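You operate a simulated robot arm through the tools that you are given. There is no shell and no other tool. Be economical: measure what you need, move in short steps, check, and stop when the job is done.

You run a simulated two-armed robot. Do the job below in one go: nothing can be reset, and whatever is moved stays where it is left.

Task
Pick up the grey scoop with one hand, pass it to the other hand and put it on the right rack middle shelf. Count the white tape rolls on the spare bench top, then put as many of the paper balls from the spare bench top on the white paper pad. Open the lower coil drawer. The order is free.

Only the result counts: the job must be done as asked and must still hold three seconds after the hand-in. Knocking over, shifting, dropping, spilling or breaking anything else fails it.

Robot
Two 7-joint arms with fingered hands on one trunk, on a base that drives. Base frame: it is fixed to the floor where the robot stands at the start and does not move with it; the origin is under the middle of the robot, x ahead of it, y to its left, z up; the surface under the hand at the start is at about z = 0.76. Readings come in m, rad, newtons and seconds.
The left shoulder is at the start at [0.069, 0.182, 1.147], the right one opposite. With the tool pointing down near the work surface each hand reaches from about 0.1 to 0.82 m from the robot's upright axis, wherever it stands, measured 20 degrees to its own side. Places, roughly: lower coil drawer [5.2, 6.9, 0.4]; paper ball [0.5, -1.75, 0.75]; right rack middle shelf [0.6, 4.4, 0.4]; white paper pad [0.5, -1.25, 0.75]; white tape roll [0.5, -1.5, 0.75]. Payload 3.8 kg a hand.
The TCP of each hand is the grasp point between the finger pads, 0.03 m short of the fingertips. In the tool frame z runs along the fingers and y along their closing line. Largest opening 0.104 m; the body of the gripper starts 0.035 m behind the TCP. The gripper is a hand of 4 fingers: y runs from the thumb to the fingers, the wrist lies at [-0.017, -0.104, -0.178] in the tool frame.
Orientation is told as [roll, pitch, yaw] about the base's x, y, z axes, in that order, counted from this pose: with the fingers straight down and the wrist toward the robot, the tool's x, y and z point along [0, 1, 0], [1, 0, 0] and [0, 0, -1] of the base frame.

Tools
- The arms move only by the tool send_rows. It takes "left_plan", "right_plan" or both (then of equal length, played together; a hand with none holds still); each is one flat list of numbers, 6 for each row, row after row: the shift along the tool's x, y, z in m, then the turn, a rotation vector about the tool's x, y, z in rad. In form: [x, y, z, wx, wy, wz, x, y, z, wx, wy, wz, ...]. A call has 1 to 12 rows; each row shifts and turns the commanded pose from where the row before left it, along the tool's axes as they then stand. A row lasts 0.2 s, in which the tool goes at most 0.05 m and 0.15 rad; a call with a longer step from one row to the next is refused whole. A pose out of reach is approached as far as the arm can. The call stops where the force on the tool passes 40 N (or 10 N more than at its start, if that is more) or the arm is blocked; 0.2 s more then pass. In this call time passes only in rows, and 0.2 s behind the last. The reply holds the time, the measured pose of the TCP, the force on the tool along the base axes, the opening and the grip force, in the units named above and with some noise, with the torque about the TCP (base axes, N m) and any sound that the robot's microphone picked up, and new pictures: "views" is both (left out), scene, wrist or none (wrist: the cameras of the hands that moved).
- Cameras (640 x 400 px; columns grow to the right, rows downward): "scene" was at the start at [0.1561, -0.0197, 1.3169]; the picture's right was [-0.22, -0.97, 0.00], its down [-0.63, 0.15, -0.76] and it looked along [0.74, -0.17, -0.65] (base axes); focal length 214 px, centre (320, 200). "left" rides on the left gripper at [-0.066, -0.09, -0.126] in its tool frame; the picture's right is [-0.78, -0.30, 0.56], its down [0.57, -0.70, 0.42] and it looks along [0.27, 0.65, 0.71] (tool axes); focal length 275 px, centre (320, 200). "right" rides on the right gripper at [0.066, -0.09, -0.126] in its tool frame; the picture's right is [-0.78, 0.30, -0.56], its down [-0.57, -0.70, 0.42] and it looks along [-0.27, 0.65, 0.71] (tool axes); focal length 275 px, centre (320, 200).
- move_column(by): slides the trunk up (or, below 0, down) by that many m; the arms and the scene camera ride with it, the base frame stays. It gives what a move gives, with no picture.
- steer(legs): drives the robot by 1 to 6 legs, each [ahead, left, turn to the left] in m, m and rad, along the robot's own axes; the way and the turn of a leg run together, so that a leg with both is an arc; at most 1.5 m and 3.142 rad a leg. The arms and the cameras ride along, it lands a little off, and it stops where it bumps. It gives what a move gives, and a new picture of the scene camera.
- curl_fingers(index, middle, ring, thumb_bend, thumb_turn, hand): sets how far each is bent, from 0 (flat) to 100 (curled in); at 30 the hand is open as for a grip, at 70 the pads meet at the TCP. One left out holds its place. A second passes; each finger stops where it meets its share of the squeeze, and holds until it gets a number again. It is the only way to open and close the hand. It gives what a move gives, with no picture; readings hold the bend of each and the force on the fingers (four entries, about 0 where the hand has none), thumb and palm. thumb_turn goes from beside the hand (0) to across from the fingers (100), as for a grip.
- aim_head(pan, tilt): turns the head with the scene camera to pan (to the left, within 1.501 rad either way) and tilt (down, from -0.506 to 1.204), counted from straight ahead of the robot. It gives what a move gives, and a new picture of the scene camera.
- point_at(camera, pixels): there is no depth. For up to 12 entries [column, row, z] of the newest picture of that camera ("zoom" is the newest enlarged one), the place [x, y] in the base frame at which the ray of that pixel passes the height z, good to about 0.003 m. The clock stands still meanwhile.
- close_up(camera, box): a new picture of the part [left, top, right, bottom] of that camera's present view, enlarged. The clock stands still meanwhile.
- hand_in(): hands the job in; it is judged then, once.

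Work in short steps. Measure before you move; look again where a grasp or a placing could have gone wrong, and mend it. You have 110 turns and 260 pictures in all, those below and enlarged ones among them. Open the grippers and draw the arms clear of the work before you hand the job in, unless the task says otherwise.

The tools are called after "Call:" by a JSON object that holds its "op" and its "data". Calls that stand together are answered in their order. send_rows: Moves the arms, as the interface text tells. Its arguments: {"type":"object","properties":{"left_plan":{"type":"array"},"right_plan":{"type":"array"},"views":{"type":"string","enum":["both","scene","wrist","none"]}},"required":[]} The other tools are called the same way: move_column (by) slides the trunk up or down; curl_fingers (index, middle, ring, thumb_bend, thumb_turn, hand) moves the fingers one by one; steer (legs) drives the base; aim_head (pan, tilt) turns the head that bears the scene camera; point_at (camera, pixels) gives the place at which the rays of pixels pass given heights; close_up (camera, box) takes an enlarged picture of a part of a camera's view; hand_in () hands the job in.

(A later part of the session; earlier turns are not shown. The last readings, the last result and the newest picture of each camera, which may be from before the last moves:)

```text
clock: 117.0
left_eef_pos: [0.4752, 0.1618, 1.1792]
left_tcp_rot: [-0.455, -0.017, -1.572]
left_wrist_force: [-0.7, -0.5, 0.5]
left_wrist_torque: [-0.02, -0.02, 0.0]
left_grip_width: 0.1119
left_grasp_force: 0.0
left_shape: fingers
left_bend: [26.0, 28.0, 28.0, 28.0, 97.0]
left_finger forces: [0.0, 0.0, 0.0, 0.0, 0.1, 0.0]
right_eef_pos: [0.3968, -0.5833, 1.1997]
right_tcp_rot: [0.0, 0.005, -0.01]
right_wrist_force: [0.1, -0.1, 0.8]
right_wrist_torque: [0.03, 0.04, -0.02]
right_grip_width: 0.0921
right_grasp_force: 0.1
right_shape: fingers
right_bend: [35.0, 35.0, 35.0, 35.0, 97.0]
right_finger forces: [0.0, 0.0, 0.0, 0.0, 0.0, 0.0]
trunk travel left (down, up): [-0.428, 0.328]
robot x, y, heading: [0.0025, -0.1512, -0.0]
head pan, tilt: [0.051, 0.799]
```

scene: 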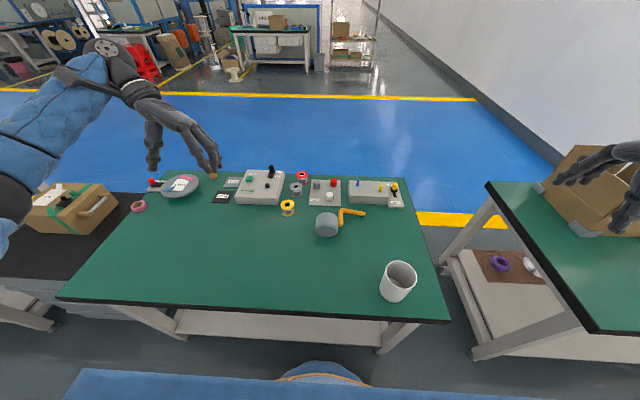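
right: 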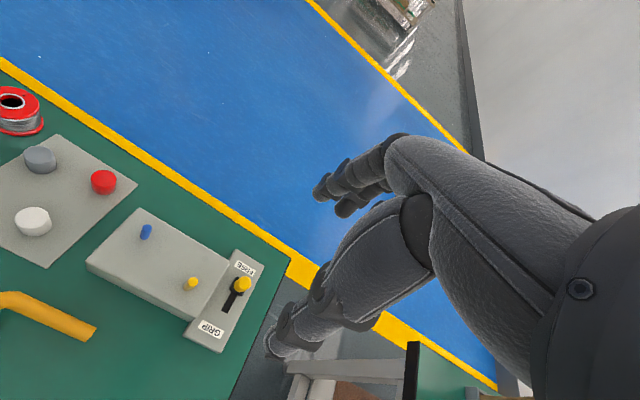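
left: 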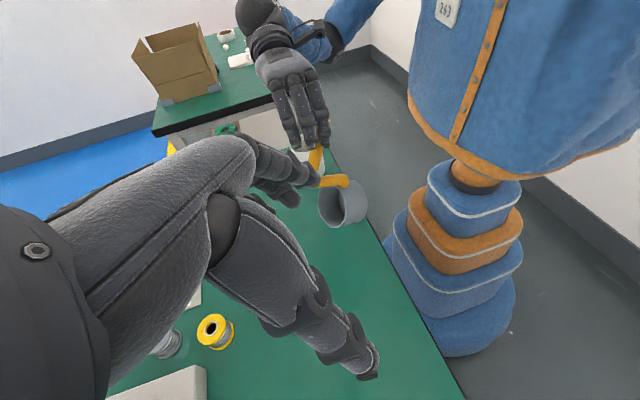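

Both arms are fine. I lower the trunk 0.2 m, pre-shape the right fingers narrower (the grey box is 5 cm behind the handle), move the right hand above the handle at (0.70,-0.262), and straighten the left hand.

Call:
{"op": "move_column", "data": {"by": -0.19}}

Call:
{"op": "curl_fingers", "data": {"hand": "right", "index": 50, "middle": 50, "ring": 50, "thumb_bend": 45}}

Call:
{"op": "send_rows", "data": {"right_plan": [0.0321, 0.0303, 0, 0, 0, 0, 0.0321, 0.0303, 0, 0, 0, 0, 0.0321, 0.0303, 0, 0, 0, 0, 0.0321, 0.0303, 0, 0, 0, 0, 0.0321, 0.0303, 0, 0, 0, 0, 0.0321, 0.0303, 0, 0, 0, 0, 0.0321, 0.0303, 0, 0, 0, 0, 0.0321, 0.0303, 0, 0, 0, 0, 0.0321, 0.0303, 0, 0, 0, 0, 0.0321, 0.0303, 0, 0, 0, 0], "left_plan": [0, -0.02, 0, 0, 0.114, 0, 0, -0.02, 0, 0, 0.114, 0, 0, -0.02, 0, 0, 0.114, 0, 0, -0.02, 0, 0, 0.114, 0, 0, 0, 0, 0, 0, -0.131, 0, 0, 0, 0, 0, -0.131, 0, 0, 0, 0, 0, -0.131, 0, 0, 0, 0, 0, -0.131, 0, 0, 0, 0, 0, -0.131, 0, 0, 0, 0, 0, -0.131], "views": "both"}}

Call:
{"op": "close_up", "data": {"camera": "right", "box": [200, 150, 520, 400]}}

```text
clock: 119.1
left_eef_pos: [0.4758, 0.1619, 0.9923]
left_tcp_rot: [-0.456, -0.018, -1.571]
left_wrist_force: [-0.3, -0.6, -0.4]
left_wrist_torque: [0.0, 0.01, 0.02]
left_grip_width: 0.1118
left_grasp_force: 0.1
left_shape: fingers
left_bend: [26.0, 28.0, 28.0, 28.0, 97.0]
left_finger forces: [0.0, 0.1, 0.0, 0.0, 0.1, 0.0]
right_eef_pos: [0.3957, -0.5832, 1.0103]
right_tcp_rot: [0.002, 0.005, -0.006]
right_wrist_force: [0.0, 0.8, 0.2]
right_wrist_torque: [-0.02, -0.01, -0.01]
right_grip_width: 0.092
right_grasp_force: 0.0
right_shape: fingers
right_bend: [35.0, 35.0, 35.0, 35.0, 97.0]
right_finger forces: [0.0, 0.0, 0.0, 0.0, 0.0, 0.0]
trunk travel left (down, up): [-0.238, 0.518]
robot x, y, heading: [0.0069, -0.152, 0.006]
head pan, tilt: [0.051, 0.799]
```

```text
clock: 120.1
left_eef_pos: [0.476, 0.1618, 0.9917]
left_tcp_rot: [-0.456, -0.016, -1.57]
left_wrist_force: [-0.4, -0.2, -1.0]
left_wrist_torque: [0.01, -0.01, -0.03]
left_grip_width: 0.1117
left_grasp_force: 0.0
left_shape: fingers
left_bend: [26.0, 28.0, 28.0, 28.0, 97.0]
left_finger forces: [0.1, 0.0, 0.0, 0.0, 0.0, 0.1]
right_eef_pos: [0.398, -0.5846, 1.0107]
right_tcp_rot: [0.0, 0.004, -0.009]
right_wrist_force: [0.6, -0.1, -0.3]
right_wrist_torque: [0.02, 0.03, 0.01]
right_grip_width: 0.0609
right_grasp_force: 0.0
right_shape: fingers
right_bend: [50.0, 50.0, 50.0, 45.0, 97.0]
right_finger forces: [0.0, 0.0, 0.0, 0.1, 0.0, 0.0]
trunk travel left (down, up): [-0.238, 0.518]
robot x, y, heading: [0.0076, -0.1512, 0.006]
head pan, tilt: [0.051, 0.799]
```

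```text
clock: 122.3
left_eef_pos: [0.4759, 0.2395, 0.9901]
left_tcp_rot: [-0.011, -0.014, -0.782]
left_wrist_force: [0.1, -0.5, -0.3]
left_wrist_torque: [0.01, 0.0, -0.04]
left_grip_width: 0.1115
left_grasp_force: 0.1
left_shape: fingers
left_bend: [26.0, 28.0, 28.0, 28.0, 97.0]
left_finger forces: [0.0, 0.0, 0.0, 0.0, 0.1, 0.0]
right_eef_pos: [0.6641, -0.3064, 1.0088]
right_tcp_rot: [0.0, 0.004, -0.009]
right_wrist_force: [-0.2, -0.2, -0.2]
right_wrist_torque: [0.01, -0.02, -0.02]
right_grip_width: 0.0604
right_grasp_force: 0.0
right_shape: fingers
right_bend: [50.0, 50.0, 50.0, 45.0, 97.0]
right_finger forces: [0.1, 0.0, 0.0, 0.0, 0.0, 0.0]
right hand out of reach, approached as far as the arm can: row 9, 10
trunk travel left (down, up): [-0.238, 0.518]
robot x, y, heading: [0.0059, -0.1477, 0.0]
head pan, tilt: [0.051, 0.799]
```

scene: 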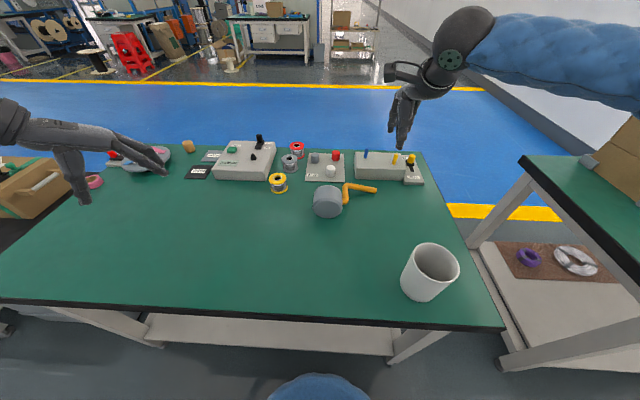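
right: 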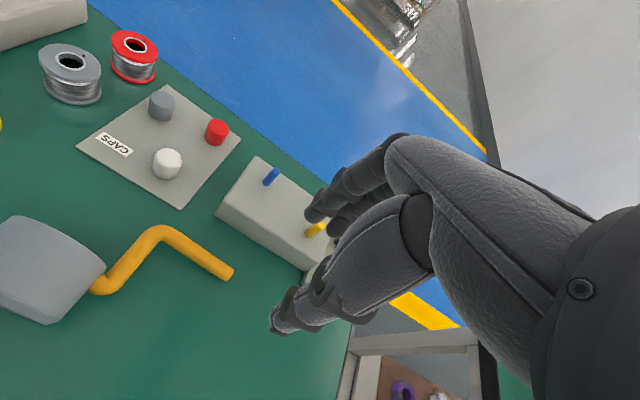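
left: 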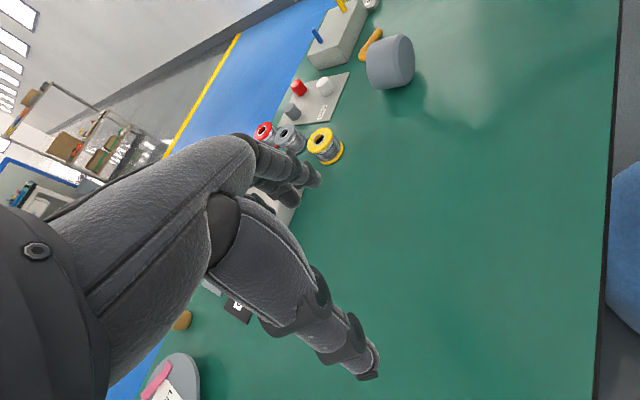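

```text
1.60 times, centred on (360, 275) of right
```

zoom: 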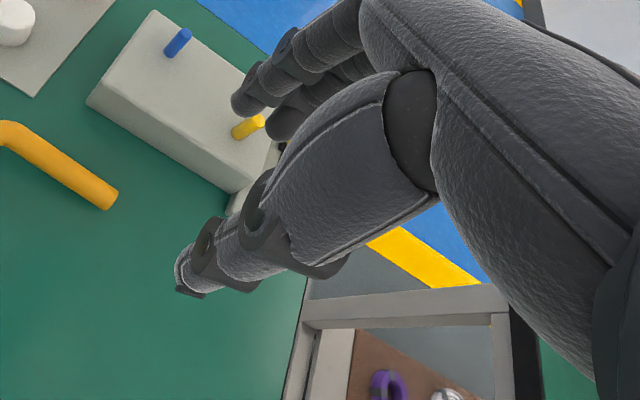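

The right arm can't comfortably reach there. Instead the left hand will grip the lying pot along its axis (thumb on the base, fingers on the rim), lift, and pitch it upright. I retract the right hand and bring the left to yaw 0 toward the pot.

Call:
{"op": "send_rows", "data": {"right_plan": [-0.03, -0.03, -0.01, 0, 0, 0, -0.03, -0.03, 0, 0, 0, 0, -0.03, -0.03, 0, 0, 0, 0, -0.03, -0.03, 0, 0, 0, 0, -0.03, -0.03, 0, 0, 0, 0, -0.03, -0.03, 0, 0, 0, 0, -0.03, -0.03, 0, 0, 0, 0, -0.03, -0.03, 0, 0, 0, 0], "left_plan": [0, 0, 0, 0, 0, -0.131, 0, 0, 0, 0, 0, -0.131, 0, 0, 0, 0, 0, -0.131, 0, 0, 0, 0, 0, -0.131, 0, 0, 0, 0, 0, -0.131, 0, 0, 0, 0, 0, -0.127, 0, 0, 0, 0, 0, 0, 0, 0, 0, 0, 0, 0], "views": "none"}}

Call:
{"op": "send_rows", "data": {"left_plan": [-0.04, 0.015, 0, 0, 0, 0, -0.04, 0.015, 0, 0, 0, 0, -0.04, 0.015, 0, 0, 0, 0, -0.04, 0.015, 0, 0, 0, 0, -0.04, 0.015, 0, 0, 0, 0, -0.04, 0.015, 0, 0, 0, 0, -0.04, 0.015, 0, 0, 0, 0, -0.04, 0.015, 0, 0, 0, 0, -0.04, 0.015, 0, 0, 0, 0, -0.026, 0.01, 0, 0, 0, 0], "views": "both"}}

Call:
{"op": "close_up", "data": {"camera": "scene", "box": [280, 120, 400, 220]}}

```text
clock: 124.1
left_eef_pos: [0.477, 0.2412, 0.9909]
left_tcp_rot: [-0.016, 0.0, 0.0]
left_wrist_force: [0.3, 0.3, -0.3]
left_wrist_torque: [-0.02, 0.02, -0.03]
left_grip_width: 0.1117
left_grasp_force: 0.1
left_shape: fingers
left_bend: [26.0, 28.0, 28.0, 28.0, 97.0]
left_finger forces: [0.1, 0.0, 0.1, 0.0, 0.0, 0.0]
right_eef_pos: [0.424, -0.5447, 1.019]
right_tcp_rot: [-0.001, 0.004, -0.006]
right_wrist_force: [-0.2, -0.4, -0.3]
right_wrist_torque: [0.01, 0.0, 0.03]
right_grip_width: 0.0605
right_grasp_force: 0.0
right_shape: fingers
right_bend: [50.0, 50.0, 50.0, 45.0, 97.0]
right_finger forces: [0.1, 0.1, 0.0, 0.1, 0.0, 0.0]
trunk travel left (down, up): [-0.238, 0.518]
robot x, y, heading: [0.0097, -0.1515, 0.002]
head pan, tilt: [0.051, 0.799]
```

```text
clock: 126.3
left_eef_pos: [0.6198, -0.1475, 0.9971]
left_tcp_rot: [-0.015, 0.0, -0.002]
left_wrist_force: [-0.3, 0.4, 0.0]
left_wrist_torque: [0.06, -0.01, 0.01]
left_grip_width: 0.1117
left_grasp_force: 0.2
left_shape: fingers
left_bend: [26.0, 28.0, 28.0, 28.0, 97.0]
left_finger forces: [0.0, 0.0, 0.0, 0.0, 0.1, 0.0]
right_eef_pos: [0.4237, -0.5442, 1.0202]
right_tcp_rot: [0.001, 0.003, -0.006]
right_wrist_force: [1.0, -0.4, 0.2]
right_wrist_torque: [-0.01, -0.02, 0.0]
right_grip_width: 0.0604
right_grasp_force: 0.1
right_shape: fingers
right_bend: [50.0, 50.0, 50.0, 45.0, 97.0]
right_finger forces: [0.0, 0.0, 0.0, 0.1, 0.0, 0.0]
trunk travel left (down, up): [-0.238, 0.518]
robot x, y, heading: [0.0133, -0.1523, 0.001]
head pan, tilt: [0.051, 0.799]
```

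scene: 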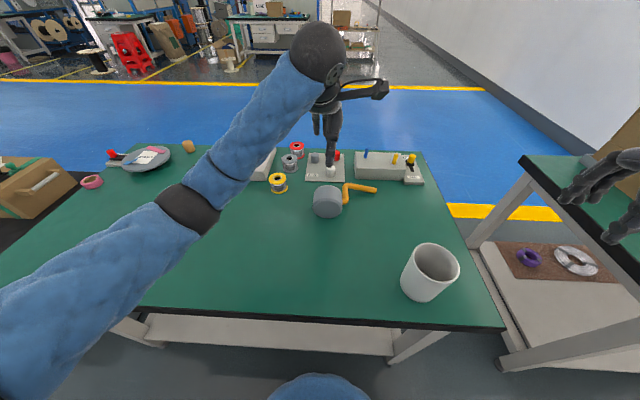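
left: 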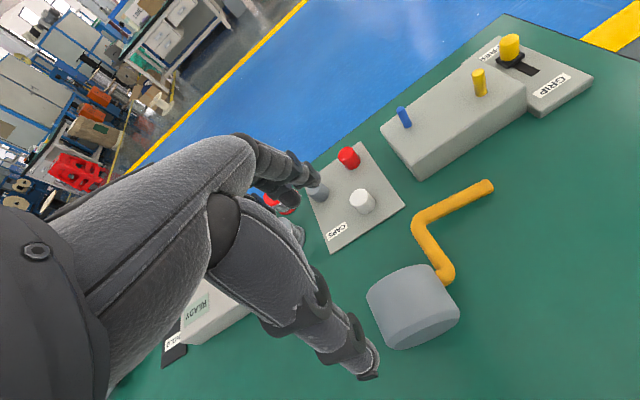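

```text
4.00 times, centred on (340, 170) of scene
```

zoom: 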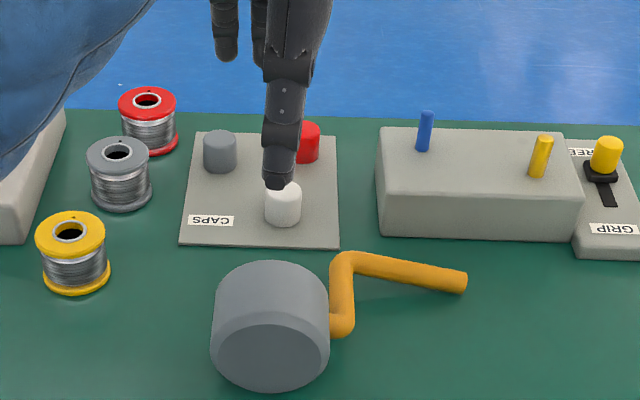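

I measure the lying pot from both views.

Call:
{"op": "point_at", "data": {"camera": "left", "pixels": [[398, 278, 0.842], [425, 322, 0.842], [367, 298, 0.8], [432, 266, 0.8], [460, 313, 0.8], [392, 348, 0.8], [488, 186, 0.775], [418, 222, 0.8]]}}

Call:
{"op": "point_at", "data": {"camera": "zoom", "pixels": [[270, 263, 0.842], [270, 320, 0.842], [212, 340, 0.8], [330, 340, 0.8], [270, 390, 0.76], [340, 335, 0.8], [345, 262, 0.8], [462, 283, 0.775]]}}

```text
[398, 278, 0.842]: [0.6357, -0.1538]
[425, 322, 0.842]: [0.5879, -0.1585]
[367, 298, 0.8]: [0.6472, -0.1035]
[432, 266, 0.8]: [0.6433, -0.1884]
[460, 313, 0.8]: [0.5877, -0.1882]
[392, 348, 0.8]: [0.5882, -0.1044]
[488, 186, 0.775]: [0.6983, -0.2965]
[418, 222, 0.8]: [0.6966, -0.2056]
```

```text
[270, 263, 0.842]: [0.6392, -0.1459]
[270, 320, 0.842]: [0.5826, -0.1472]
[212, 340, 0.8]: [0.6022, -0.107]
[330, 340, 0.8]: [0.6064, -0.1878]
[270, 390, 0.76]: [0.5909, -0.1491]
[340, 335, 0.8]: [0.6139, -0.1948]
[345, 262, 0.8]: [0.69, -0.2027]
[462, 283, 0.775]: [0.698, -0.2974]
```

Pot spans x 0.588–0.645 at y −0.147. I descend to z≈0.815 and check.

Call:
{"op": "send_rows", "data": {"left_plan": [0, -0.003, 0.04, 0, 0, 0, 0, 0, 0.04, 0, 0, 0, 0, 0, 0.04, 0, 0, 0, 0, 0, 0.03, 0, 0, 0, 0, 0, 0.02, 0, 0, 0, 0, 0, 0.012, 0, 0, 0], "views": "both"}}

Call:
{"op": "close_up", "data": {"camera": "scene", "box": [280, 140, 400, 240]}}

```text
clock: 127.7
left_eef_pos: [0.6175, -0.1471, 0.8173]
left_tcp_rot: [-0.017, -0.003, -0.001]
left_wrist_force: [-0.3, -0.9, 0.9]
left_wrist_torque: [0.04, 0.01, 0.01]
left_grip_width: 0.1121
left_grasp_force: 0.7
left_shape: fingers
left_bend: [26.0, 28.0, 28.0, 28.0, 97.0]
left_finger forces: [0.1, 0.0, 0.0, 0.0, 1.3, 0.0]
right_eef_pos: [0.4218, -0.5448, 1.0197]
right_tcp_rot: [-0.001, 0.005, -0.009]
right_wrist_force: [-0.1, 0.3, 0.7]
right_wrist_torque: [0.01, -0.01, -0.02]
right_grip_width: 0.0602
right_grasp_force: 0.0
right_shape: fingers
right_bend: [50.0, 50.0, 50.0, 45.0, 97.0]
right_finger forces: [0.1, 0.0, 0.0, 0.0, 0.0, 0.1]
trunk travel left (down, up): [-0.238, 0.518]
robot x, y, heading: [0.0104, -0.1494, 0.003]
head pan, tilt: [0.051, 0.799]
```

scene: 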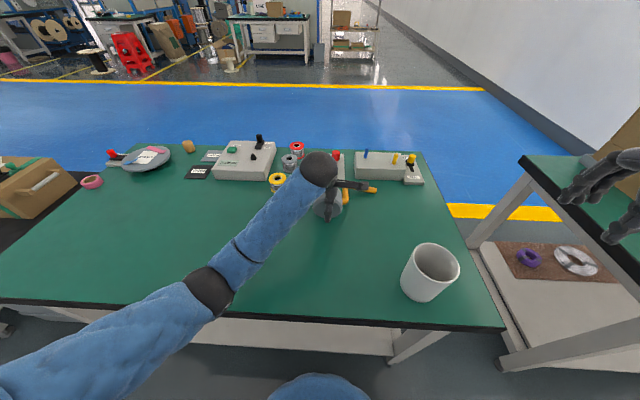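
left: 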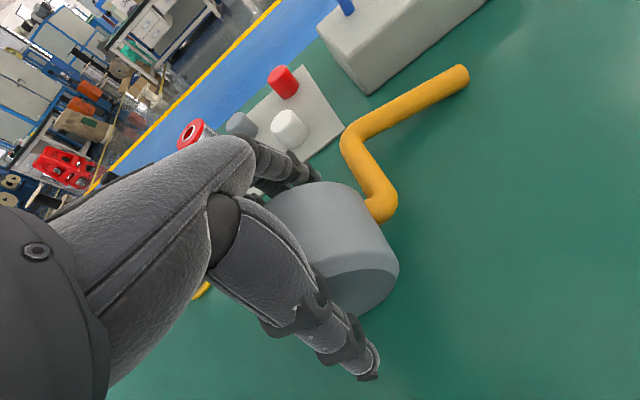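

```text
4.00 times, centred on (340, 190) of scene
```

zoom: 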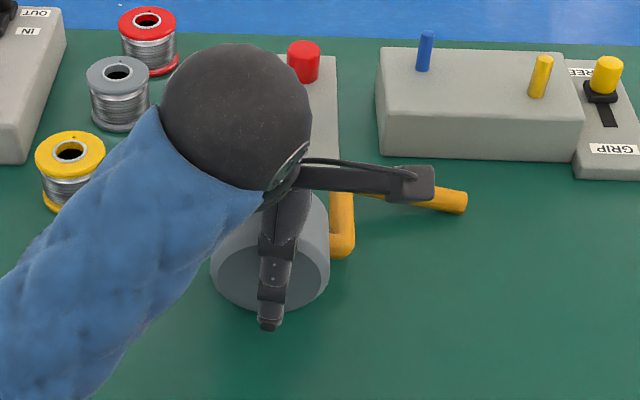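

In place; I close the hand on the pot (thumb on the base, fingers on the rim).

Call:
{"op": "curl_fingers", "data": {"hand": "left", "index": 72, "middle": 72, "ring": 72, "thumb_bend": 72}}

Call:
{"op": "close_up", "data": {"camera": "left", "box": [200, 100, 520, 400]}}

```text
clock: 128.7
left_eef_pos: [0.6164, -0.1482, 0.818]
left_tcp_rot: [-0.015, -0.005, -0.002]
left_wrist_force: [1.3, 1.1, 6.2]
left_wrist_torque: [0.09, -0.29, 0.04]
left_grip_width: 0.055
left_grasp_force: 27.8
left_shape: fingers
left_bend: [46.0, 54.0, 54.0, 58.0, 95.0]
left_finger forces: [11.9, 7.8, 7.4, 0.0, 28.6, 0.0]
right_eef_pos: [0.4233, -0.5443, 1.0214]
right_tcp_rot: [0.001, 0.005, -0.009]
right_wrist_force: [-0.5, 0.0, 0.2]
right_wrist_torque: [0.01, 0.01, -0.02]
right_grip_width: 0.0604
right_grasp_force: 0.0
right_shape: fingers
right_bend: [50.0, 50.0, 50.0, 45.0, 97.0]
right_finger forces: [0.0, 0.0, 0.0, 0.1, 0.0, 0.0]
trunk travel left (down, up): [-0.238, 0.518]
robot x, y, heading: [0.0096, -0.1532, -0.001]
head pan, tilt: [0.051, 0.799]
```

```text
1.33 times, centred on (360, 250) of left
```

zoom: 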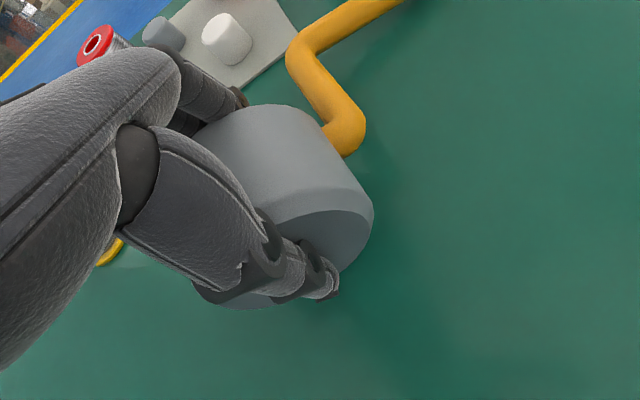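

Solid grip (28 N, three fingers). I lift, draw back to x≈0.5, and then pitch the hand so the pot's opening turns upward.

Call:
{"op": "send_rows", "data": {"left_plan": [0, 0, -0.03, 0, 0, 0, 0, 0, -0.04, 0, 0, 0, 0, -0.02, -0.04, 0, 0, 0, 0, -0.025, -0.035, 0, 0, 0, 0, -0.03, -0.03, 0, 0, 0, 0, -0.035, 0, 0, 0, 0], "views": "wrist"}}

Call:
{"op": "send_rows", "data": {"left_plan": [0, 0, 0, -0.131, 0, 0, 0, 0, 0, -0.131, 0, 0, 0, 0, 0, -0.131, 0, 0, 0, 0, 0, -0.131, 0, 0, 0, 0, 0, -0.131, 0, 0, 0, 0, 0, -0.131, 0, 0, 0, 0, 0, -0.131, 0, 0, 0, 0, 0, -0.131, 0, 0, 0, 0, 0, -0.131, 0, 0, 0, 0, 0, -0.131, 0, 0, 0, 0, 0, -0.131, 0, 0], "views": "both"}}

Call:
{"op": "close_up", "data": {"camera": "scene", "box": [260, 160, 420, 280]}}

```text
clock: 130.1
left_eef_pos: [0.5564, -0.1491, 0.941]
left_tcp_rot: [-0.017, -0.004, -0.001]
left_wrist_force: [0.9, -0.2, -3.0]
left_wrist_torque: [-0.01, -0.02, 0.0]
left_grip_width: 0.0549
left_grasp_force: 25.9
left_shape: fingers
left_bend: [46.0, 54.0, 55.0, 58.0, 95.0]
left_finger forces: [11.3, 6.9, 6.9, 0.0, 27.4, 0.0]
left hand out of reach, approached as far as the arm can: row 4, 5, 6
right_eef_pos: [0.4224, -0.5449, 1.0191]
right_tcp_rot: [0.001, 0.005, -0.008]
right_wrist_force: [-0.5, 0.0, 0.0]
right_wrist_torque: [0.0, 0.0, -0.01]
right_grip_width: 0.0606
right_grasp_force: 0.1
right_shape: fingers
right_bend: [50.0, 50.0, 50.0, 45.0, 97.0]
right_finger forces: [0.0, 0.1, 0.0, 0.0, 0.0, 0.1]
trunk travel left (down, up): [-0.238, 0.518]
robot x, y, heading: [0.0122, -0.1478, 0.006]
head pan, tilt: [0.051, 0.799]
```

left: 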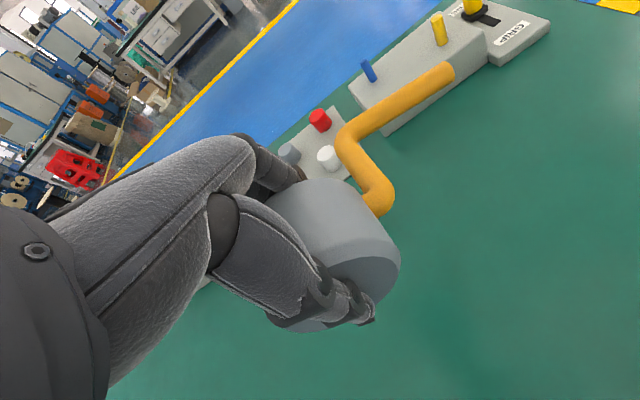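

```text
clock: 132.5
left_eef_pos: [0.5565, -0.1503, 0.939]
left_tcp_rot: [-0.138, -1.439, 0.132]
left_wrist_force: [-0.9, -0.9, -1.6]
left_wrist_torque: [0.01, 0.04, -0.03]
left_grip_width: 0.0546
left_grasp_force: 25.7
left_shape: fingers
left_bend: [46.0, 55.0, 55.0, 58.0, 94.0]
left_finger forces: [10.4, 6.5, 6.6, 0.0, 26.8, 0.0]
right_eef_pos: [0.4229, -0.5441, 1.0204]
right_tcp_rot: [-0.001, 0.007, -0.007]
right_wrist_force: [-0.3, 1.0, 0.5]
right_wrist_torque: [-0.02, -0.01, 0.02]
right_grip_width: 0.0609
right_grasp_force: 0.0
right_shape: fingers
right_bend: [50.0, 50.0, 50.0, 45.0, 97.0]
right_finger forces: [0.0, 0.0, 0.0, 0.0, 0.1, 0.0]
trunk travel left (down, up): [-0.238, 0.518]
robot x, y, heading: [0.0084, -0.1501, 0.002]
head pan, tilt: [0.051, 0.799]
```

scene: 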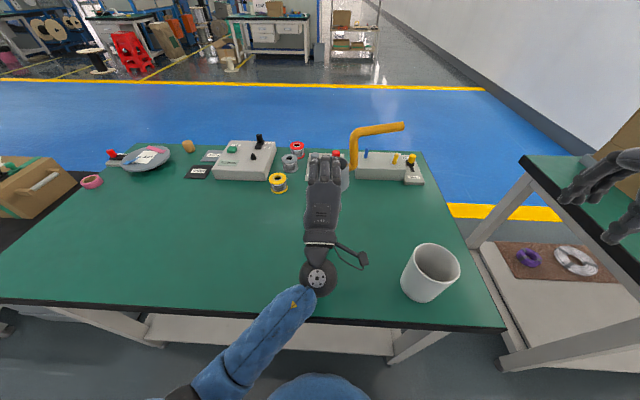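
left: 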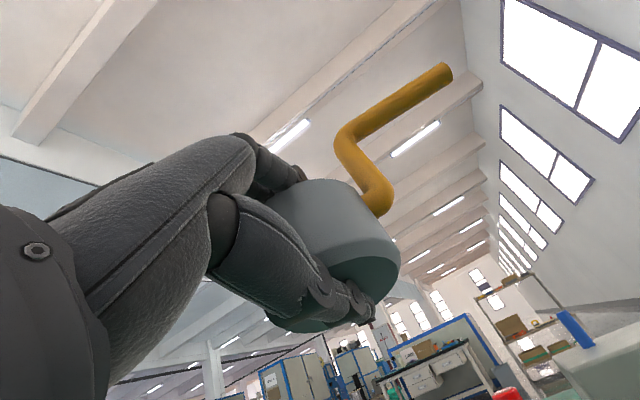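

```text
3.33 times, centred on (340, 220) of scene
```

zoom: 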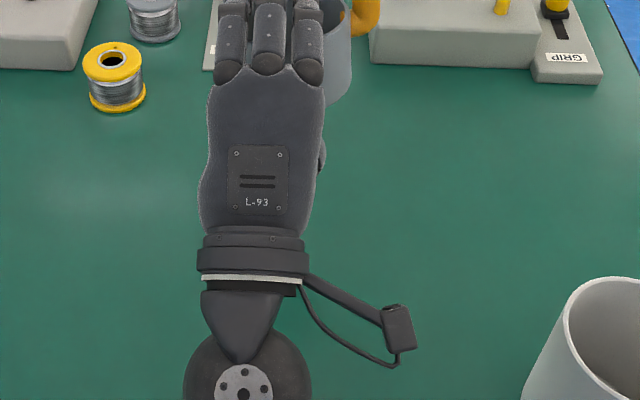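

The scoop is now upright and firmly held by the left hand, handle pointing right at z≈1.02. I raise the trunk 0.2 m, then turn the right hand to fingers-forward (thumb below) so it can take the handle deep in the palm.

Call:
{"op": "move_column", "data": {"by": 0.2}}

Call:
{"op": "curl_fingers", "data": {"hand": "right", "index": 30, "middle": 30, "ring": 30, "thumb_bend": 30}}

Call:
{"op": "send_rows", "data": {"right_plan": [0, 0, 0, -0.131, 0, 0, 0, 0, 0, -0.131, 0, 0, 0, 0, 0, -0.131, 0, 0, 0, 0, 0, -0.131, 0, 0, 0, 0, 0, -0.131, 0, 0, 0, 0, 0, -0.131, 0, 0, 0, 0, 0, -0.131, 0, 0, 0, 0, 0, -0.131, 0, 0, 0, 0, 0, -0.131, 0, 0, 0, 0, 0, -0.131, 0, 0, 0, 0, 0, -0.131, 0, 0], "views": "both"}}

Call:
{"op": "aim_head", "data": {"pan": -0.1, "tilt": 0.5}}

Call:
{"op": "close_up", "data": {"camera": "scene", "box": [240, 120, 400, 240]}}

```text
clock: 134.7
left_eef_pos: [0.5568, -0.1496, 1.1405]
left_tcp_rot: [-0.125, -1.441, 0.118]
left_wrist_force: [-0.5, 0.9, -1.6]
left_wrist_torque: [0.03, 0.02, -0.02]
left_grip_width: 0.0547
left_grasp_force: 24.9
left_shape: fingers
left_bend: [46.0, 55.0, 55.0, 58.0, 94.0]
left_finger forces: [10.5, 6.5, 6.5, 0.0, 26.9, 0.0]
right_eef_pos: [0.4217, -0.5423, 1.2197]
right_tcp_rot: [0.001, 0.006, -0.01]
right_wrist_force: [0.0, 0.7, 0.3]
right_wrist_torque: [0.02, 0.0, -0.02]
right_grip_width: 0.0605
right_grasp_force: 0.1
right_shape: fingers
right_bend: [50.0, 50.0, 50.0, 45.0, 97.0]
right_finger forces: [0.1, 0.0, 0.0, 0.0, 0.1, 0.1]
trunk travel left (down, up): [-0.438, 0.318]
robot x, y, heading: [0.0079, -0.1504, 0.002]
head pan, tilt: [0.051, 0.799]
```

```text
clock: 135.7
left_eef_pos: [0.5566, -0.1492, 1.1405]
left_tcp_rot: [-0.124, -1.441, 0.122]
left_wrist_force: [0.1, -0.2, -1.8]
left_wrist_torque: [-0.02, 0.02, 0.02]
left_grip_width: 0.0548
left_grasp_force: 24.8
left_shape: fingers
left_bend: [46.0, 55.0, 55.0, 58.0, 94.0]
left_finger forces: [10.5, 6.6, 6.5, 0.0, 27.0, 0.0]
right_eef_pos: [0.4228, -0.5428, 1.2197]
right_tcp_rot: [0.001, 0.004, -0.008]
right_wrist_force: [0.0, -0.5, 0.7]
right_wrist_torque: [0.01, 0.06, 0.01]
right_grip_width: 0.104
right_grasp_force: 0.0
right_shape: fingers
right_bend: [30.0, 30.0, 30.0, 30.0, 97.0]
right_finger forces: [0.0, 0.0, 0.0, 0.0, 0.0, 0.0]
trunk travel left (down, up): [-0.438, 0.318]
robot x, y, heading: [0.0124, -0.1494, 0.003]
head pan, tilt: [0.051, 0.799]
```

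```text
clock: 138.1
left_eef_pos: [0.5572, -0.1494, 1.1392]
left_tcp_rot: [-0.122, -1.443, 0.117]
left_wrist_force: [0.3, 0.6, -2.3]
left_wrist_torque: [-0.01, 0.01, 0.0]
left_grip_width: 0.0546
left_grasp_force: 24.7
left_shape: fingers
left_bend: [46.0, 55.0, 55.0, 58.0, 94.0]
left_finger forces: [10.5, 6.5, 6.6, 0.0, 26.8, 0.0]
right_eef_pos: [0.4314, -0.5533, 1.2194]
right_tcp_rot: [0.01, -1.439, -0.018]
right_wrist_force: [0.1, -0.5, 0.6]
right_wrist_torque: [-0.01, -0.01, 0.02]
right_grip_width: 0.1044
right_grasp_force: 0.0
right_shape: fingers
right_bend: [30.0, 30.0, 30.0, 30.0, 97.0]
right_finger forces: [0.0, 0.0, 0.0, 0.0, 0.1, 0.1]
right hand out of reach, approached as far as the arm can: row 5, 6
trunk travel left (down, up): [-0.438, 0.318]
robot x, y, heading: [0.0043, -0.1499, 0.0]
head pan, tilt: [0.051, 0.799]
```

scene: 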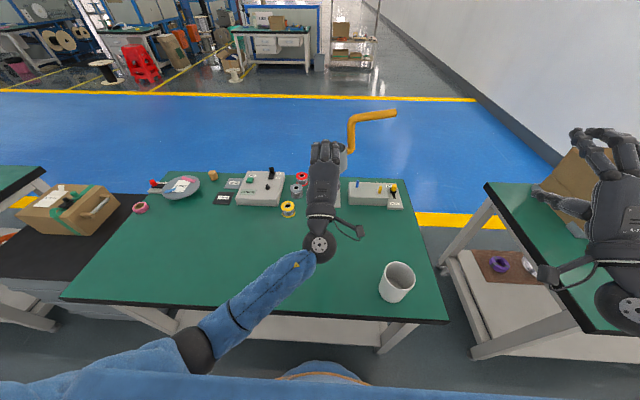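
right: 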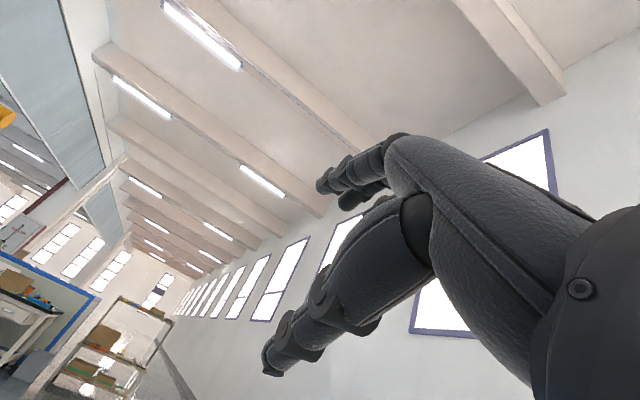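

```text
clock: 138.9
left_eef_pos: [0.5566, -0.1486, 1.1403]
left_tcp_rot: [-0.124, -1.442, 0.123]
left_wrist_force: [-0.6, -0.7, -1.7]
left_wrist_torque: [0.0, 0.03, 0.01]
left_grip_width: 0.0548
left_grasp_force: 25.0
left_shape: fingers
left_bend: [46.0, 55.0, 55.0, 58.0, 94.0]
left_finger forces: [10.6, 6.6, 6.5, 0.1, 26.8, 0.0]
right_eef_pos: [0.4328, -0.5539, 1.222]
right_tcp_rot: [0.007, -1.436, -0.013]
right_wrist_force: [-0.6, -0.4, 0.2]
right_wrist_torque: [0.0, -0.01, 0.02]
right_grip_width: 0.1047
right_grasp_force: 0.1
right_shape: fingers
right_bend: [30.0, 30.0, 30.0, 30.0, 97.0]
right_finger forces: [0.0, 0.1, 0.1, 0.0, 0.0, 0.1]
trunk travel left (down, up): [-0.438, 0.318]
robot x, y, heading: [0.0097, -0.1525, -0.0]
head pan, tilt: [-0.099, 0.499]
```

scene: 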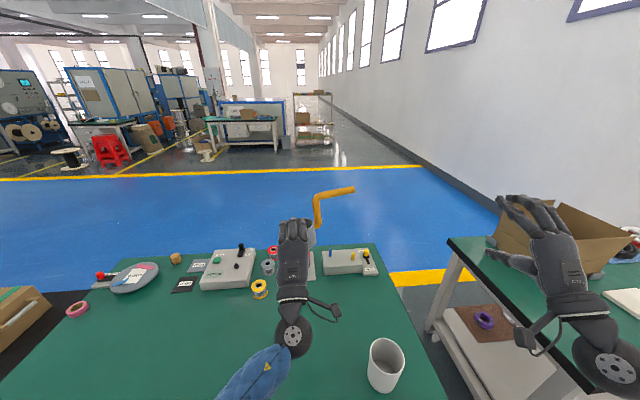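

```text
3.33 times, centred on (320, 180) of scene
```

zoom: 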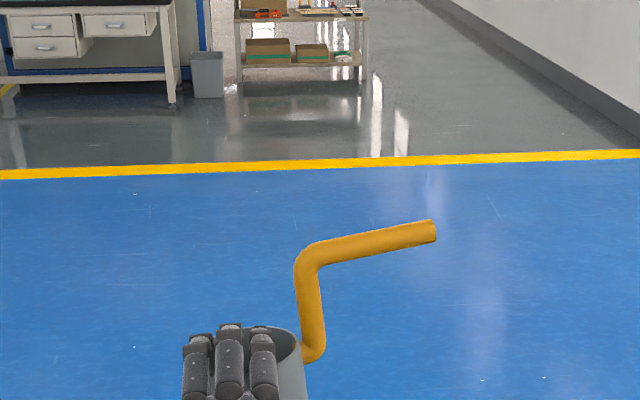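

I verify the predicted handle line (bend (0.585,-0.207,1.218), end (0.610,-0.298,1.216)) with the scene view.

Call:
{"op": "point_at", "data": {"camera": "zoom", "pixels": [[430, 232, 1.2], [430, 232, 1.215], [430, 232, 1.23], [312, 255, 1.2], [312, 255, 1.215], [312, 255, 1.23], [370, 243, 1.215]]}}

```text
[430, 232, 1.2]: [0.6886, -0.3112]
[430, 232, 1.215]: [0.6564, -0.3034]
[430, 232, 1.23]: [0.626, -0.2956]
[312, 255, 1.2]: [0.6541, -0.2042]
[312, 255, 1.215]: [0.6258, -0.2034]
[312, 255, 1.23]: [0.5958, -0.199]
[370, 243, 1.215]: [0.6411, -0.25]
```

The views disagree by ~2 cm in depth; I bring the right hand nearer (still short of the handle) so its camera can resolve it.

Call:
{"op": "send_rows", "data": {"right_plan": [0.033, 0.001, 0.006, 0, 0, 0, 0.033, 0.001, 0.006, 0, 0, 0, 0.033, 0.001, 0.006, 0, 0, 0, 0.033, 0.001, 0.006, 0, 0, 0, 0.033, 0.001, 0.006, 0, 0, 0, 0.033, 0.001, 0.006, 0, 0, 0], "views": "both"}}

Call:
{"op": "close_up", "data": {"camera": "scene", "box": [260, 160, 460, 310]}}

```text
clock: 140.3
left_eef_pos: [0.5551, -0.1493, 1.14]
left_tcp_rot: [-0.126, -1.442, 0.127]
left_wrist_force: [-0.5, -0.8, -1.2]
left_wrist_torque: [0.01, 0.03, 0.0]
left_grip_width: 0.0545
left_grasp_force: 24.9
left_shape: fingers
left_bend: [46.0, 55.0, 55.0, 58.0, 94.0]
left_finger forces: [10.4, 6.5, 6.5, 0.0, 26.8, 0.0]
right_eef_pos: [0.4718, -0.3551, 1.2203]
right_tcp_rot: [-0.005, -1.436, -0.007]
right_wrist_force: [0.1, -0.4, 0.0]
right_wrist_torque: [0.02, 0.03, -0.01]
right_grip_width: 0.1046
right_grasp_force: 0.0
right_shape: fingers
right_bend: [30.0, 30.0, 30.0, 30.0, 97.0]
right_finger forces: [0.0, 0.1, 0.0, 0.1, 0.0, 0.0]
trunk travel left (down, up): [-0.438, 0.318]
robot x, y, heading: [0.0108, -0.1541, 0.002]
head pan, tilt: [-0.099, 0.499]
```

scene: 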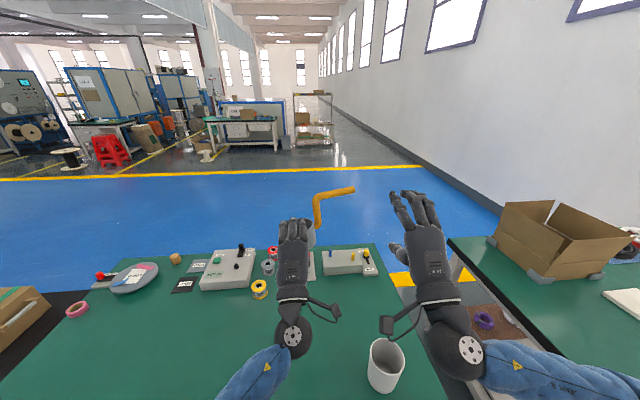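
right: 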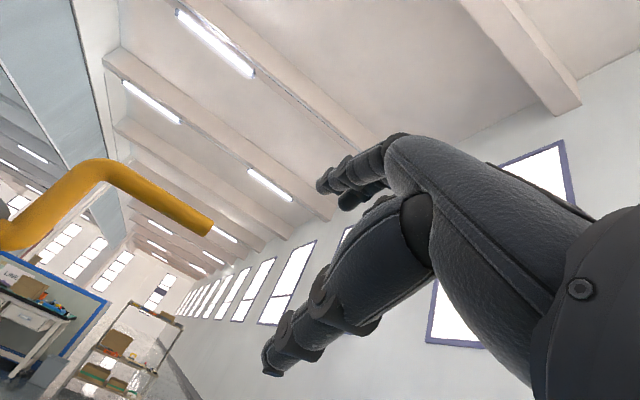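

```text
2.67 times, centred on (360, 235) of scene
```

zoom: 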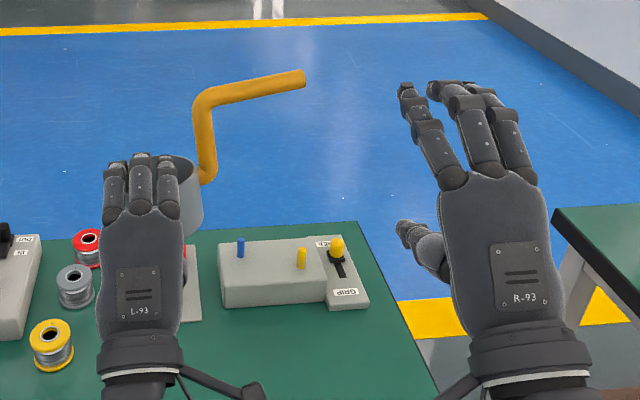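

Triangulated: bend (0.608,-0.197,1.223), end (0.611,-0.290,1.237). I align the right hand at y=-0.265 and advance 10 cm toward the handle.

Call:
{"op": "send_rows", "data": {"right_plan": [0.03, 0.01, 0.0088, 0, 0, 0, 0.03, 0.01, 0.0088, 0, 0, 0, 0.03, 0.01, 0.0088, 0, 0, 0, 0, 0, 0.033, 0, 0, 0, 0, 0, 0.033, 0, 0, 0, 0, 0, 0.033, 0, 0, 0], "views": "both"}}

Call:
{"op": "close_up", "data": {"camera": "scene", "box": [260, 160, 420, 280]}}

```text
clock: 141.7
left_eef_pos: [0.5574, -0.1488, 1.1404]
left_tcp_rot: [-0.127, -1.441, 0.122]
left_wrist_force: [-0.9, -0.4, -2.2]
left_wrist_torque: [0.01, -0.01, 0.01]
left_grip_width: 0.0546
left_grasp_force: 25.0
left_shape: fingers
left_bend: [46.0, 55.0, 55.0, 58.0, 94.0]
left_finger forces: [10.4, 6.4, 6.6, 0.1, 26.8, 0.0]
right_eef_pos: [0.6016, -0.2683, 1.2336]
right_tcp_rot: [0.005, -1.437, -0.01]
right_wrist_force: [-0.2, 0.7, -0.1]
right_wrist_torque: [0.03, 0.01, 0.02]
right_grip_width: 0.1043
right_grasp_force: 0.0
right_shape: fingers
right_bend: [30.0, 30.0, 30.0, 30.0, 97.0]
right_finger forces: [0.0, 0.1, 0.0, 0.1, 0.1, 0.1]
trunk travel left (down, up): [-0.438, 0.318]
robot x, y, heading: [0.0137, -0.1538, 0.001]
head pan, tilt: [-0.099, 0.499]
```

scene: 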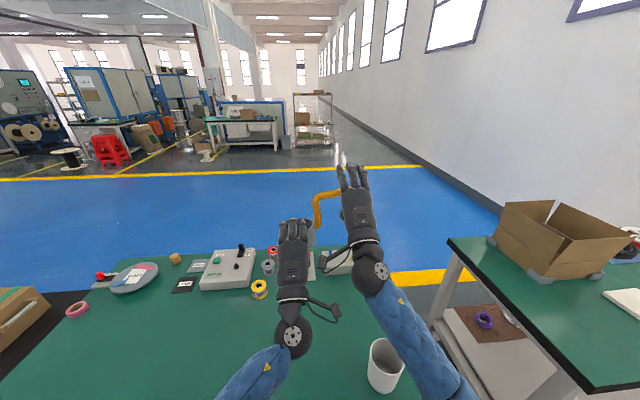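
right: 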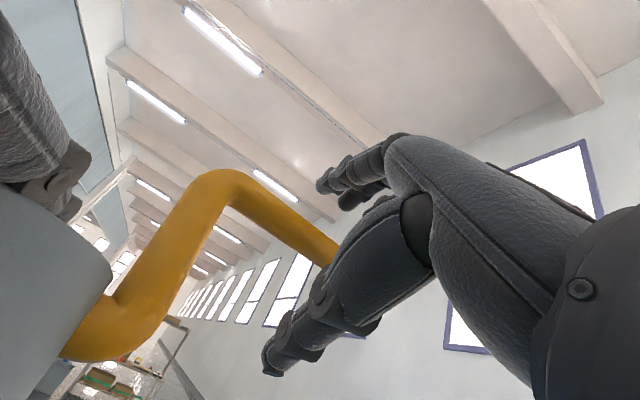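

```text
3.33 times, centred on (340, 220) of scene
```

zoom: 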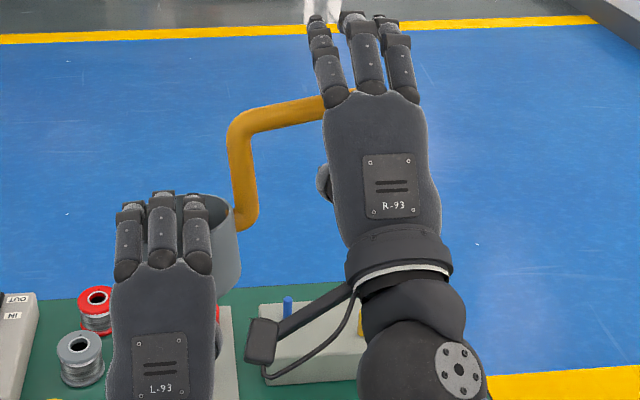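

Handle sits right at the grasp point; I advance 2.8 cm more so it lies near the palm, then curl the fingers fully, then the thumb.

Call:
{"op": "send_rows", "data": {"right_plan": [0, 0, 0.015, 0, 0, 0, 0, 0, 0.013, 0, 0, 0], "views": "none"}}

Call:
{"op": "curl_fingers", "data": {"hand": "right", "index": 100, "middle": 100, "ring": 100}}

Call:
{"op": "close_up", "data": {"camera": "scene", "box": [260, 160, 420, 280]}}

Call:
{"op": "close_up", "data": {"camera": "right", "box": [160, 100, 480, 350]}}

```text
clock: 142.3
left_eef_pos: [0.557, -0.1481, 1.1402]
left_tcp_rot: [-0.126, -1.442, 0.123]
left_wrist_force: [-0.2, -0.7, -1.8]
left_wrist_torque: [0.0, 0.06, 0.0]
left_grip_width: 0.0546
left_grasp_force: 25.0
left_shape: fingers
left_bend: [46.0, 55.0, 55.0, 58.0, 94.0]
left_finger forces: [10.6, 6.4, 6.5, 0.1, 26.8, 0.0]
right_eef_pos: [0.6277, -0.2672, 1.2307]
right_tcp_rot: [0.001, -1.435, -0.011]
right_wrist_force: [0.7, 0.0, -0.1]
right_wrist_torque: [-0.03, 0.0, -0.01]
right_grip_width: 0.1045
right_grasp_force: 0.0
right_shape: fingers
right_bend: [30.0, 30.0, 30.0, 30.0, 97.0]
right_finger forces: [0.0, 0.0, 0.0, 0.0, 0.0, 0.0]
trunk travel left (down, up): [-0.438, 0.318]
robot x, y, heading: [0.009, -0.1493, -0.0]
head pan, tilt: [-0.099, 0.499]
```

```text
clock: 143.3
left_eef_pos: [0.5569, -0.1491, 1.1398]
left_tcp_rot: [-0.13, -1.444, 0.124]
left_wrist_force: [-6.5, 0.0, -0.7]
left_wrist_torque: [0.31, -0.5, -0.73]
left_grip_width: 0.0547
left_grasp_force: 26.0
left_shape: fingers
left_bend: [46.0, 55.0, 55.0, 59.0, 95.0]
left_finger forces: [10.9, 6.9, 6.9, 0.0, 27.2, 0.1]
right_eef_pos: [0.6281, -0.2666, 1.231]
right_tcp_rot: [-0.008, -1.435, 0.0]
right_wrist_force: [6.7, 0.5, -1.9]
right_wrist_torque: [-0.46, -0.15, -0.05]
right_grip_width: 0.058
right_grasp_force: 18.1
right_shape: fingers
right_bend: [97.0, 98.0, 99.0, 30.0, 97.0]
right_finger forces: [9.7, 8.1, 18.8, 0.1, 0.0, 0.0]
trunk travel left (down, up): [-0.438, 0.318]
robot x, y, heading: [0.0081, -0.152, 0.002]
head pan, tilt: [-0.099, 0.499]
```

```text
3.33 times, centred on (340, 220) of scene
```

zoom: 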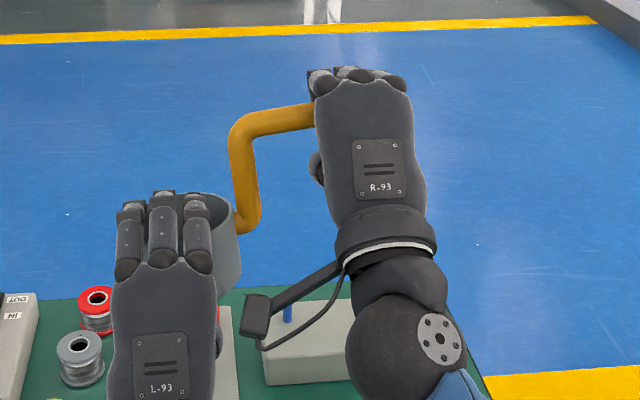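

```text
1.60 times, centred on (320, 225) of right
```

zoom: 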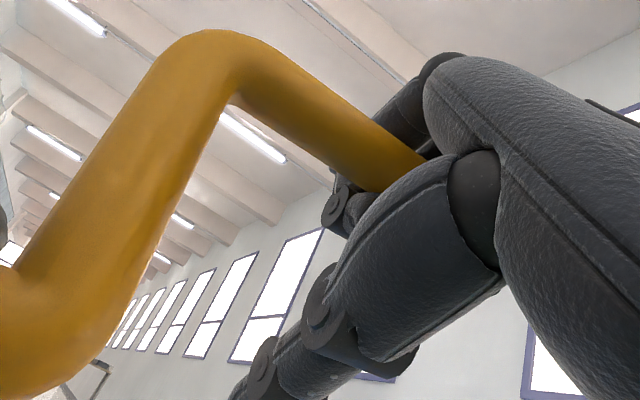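

Fingers wrap the handle with solid forces (10/8/19 N). Now the thumb.

Call:
{"op": "curl_fingers", "data": {"hand": "right", "thumb_bend": 100}}

Call:
{"op": "close_up", "data": {"camera": "right", "box": [160, 100, 480, 350]}}

```text
clock: 144.3
left_eef_pos: [0.5565, -0.1491, 1.1406]
left_tcp_rot: [-0.13, -1.445, 0.128]
left_wrist_force: [-7.0, -1.1, 5.1]
left_wrist_torque: [0.33, -0.65, -0.64]
left_grip_width: 0.0547
left_grasp_force: 25.9
left_shape: fingers
left_bend: [45.0, 54.0, 55.0, 60.0, 95.0]
left_finger forces: [11.7, 7.7, 7.9, 0.0, 24.6, 0.1]
right_eef_pos: [0.6268, -0.2662, 1.23]
right_tcp_rot: [-0.004, -1.435, -0.004]
right_wrist_force: [7.0, 0.9, -6.6]
right_wrist_torque: [-0.94, -0.4, -0.33]
right_grip_width: 0.0301
right_grasp_force: 29.1
right_shape: fingers
right_bend: [98.0, 99.0, 100.0, 89.0, 97.0]
right_finger forces: [31.0, 4.9, 22.0, 0.0, 0.0, 0.0]
trunk travel left (down, up): [-0.438, 0.318]
robot x, y, heading: [0.0121, -0.1487, 0.006]
head pan, tilt: [-0.099, 0.499]
```

```text
1.60 times, centred on (320, 225) of right
```

zoom: 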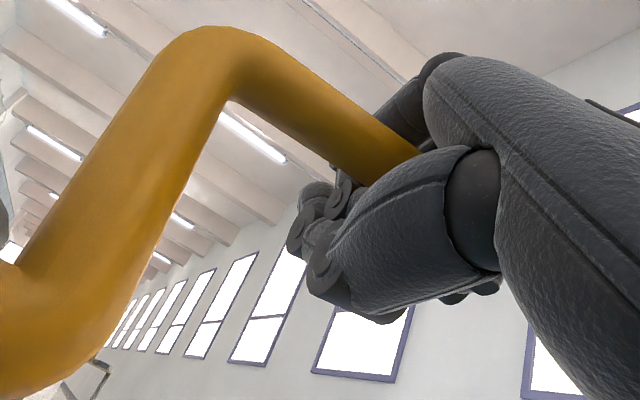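

Full fist grip (31/5/22 N). I open the left hand and look for droop before withdrawing.

Call:
{"op": "curl_fingers", "data": {"hand": "left", "index": 36, "middle": 40, "ring": 40, "thumb_bend": 40}}

Call:
{"op": "close_up", "data": {"camera": "scene", "box": [260, 160, 420, 280]}}

Call:
{"op": "close_up", "data": {"camera": "left", "box": [0, 0, 640, 400]}}

```text
clock: 145.3
left_eef_pos: [0.5573, -0.1484, 1.1403]
left_tcp_rot: [-0.125, -1.442, 0.122]
left_wrist_force: [-1.4, -0.1, 1.5]
left_wrist_torque: [0.0, -0.01, 0.01]
left_grip_width: 0.085
left_grasp_force: 1.3
left_shape: fingers
left_bend: [36.0, 39.0, 40.0, 40.0, 97.0]
left_finger forces: [1.3, 0.4, 0.1, 0.0, 0.0, 0.1]
right_eef_pos: [0.6283, -0.266, 1.2302]
right_tcp_rot: [0.005, -1.437, -0.012]
right_wrist_force: [1.9, -1.2, -2.8]
right_wrist_torque: [-0.47, -0.24, -0.06]
right_grip_width: 0.0297
right_grasp_force: 19.4
right_shape: fingers
right_bend: [99.0, 99.0, 100.0, 92.0, 97.0]
right_finger forces: [17.6, 3.2, 17.2, 0.0, 0.1, 0.1]
trunk travel left (down, up): [-0.438, 0.318]
robot x, y, heading: [0.0107, -0.1518, 0.002]
head pan, tilt: [-0.099, 0.499]
```

```text
3.33 times, centred on (340, 220) of scene
```

zoom: 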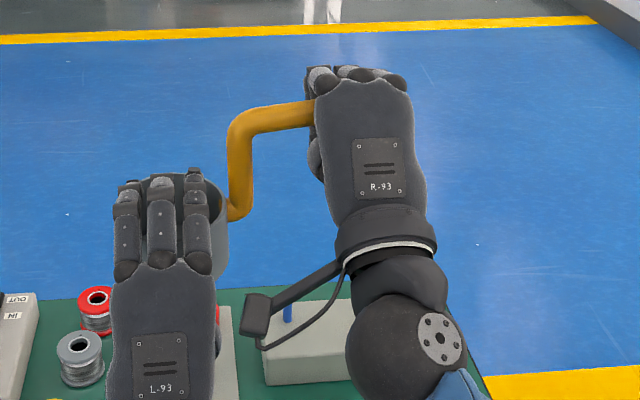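

```text
1.00 times, centred on (320, 200) of left (not enlarged: the box is as wide or as high as the picture)
```

zoom: 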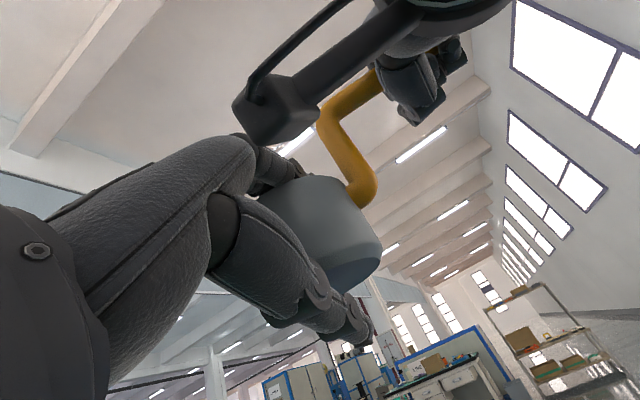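

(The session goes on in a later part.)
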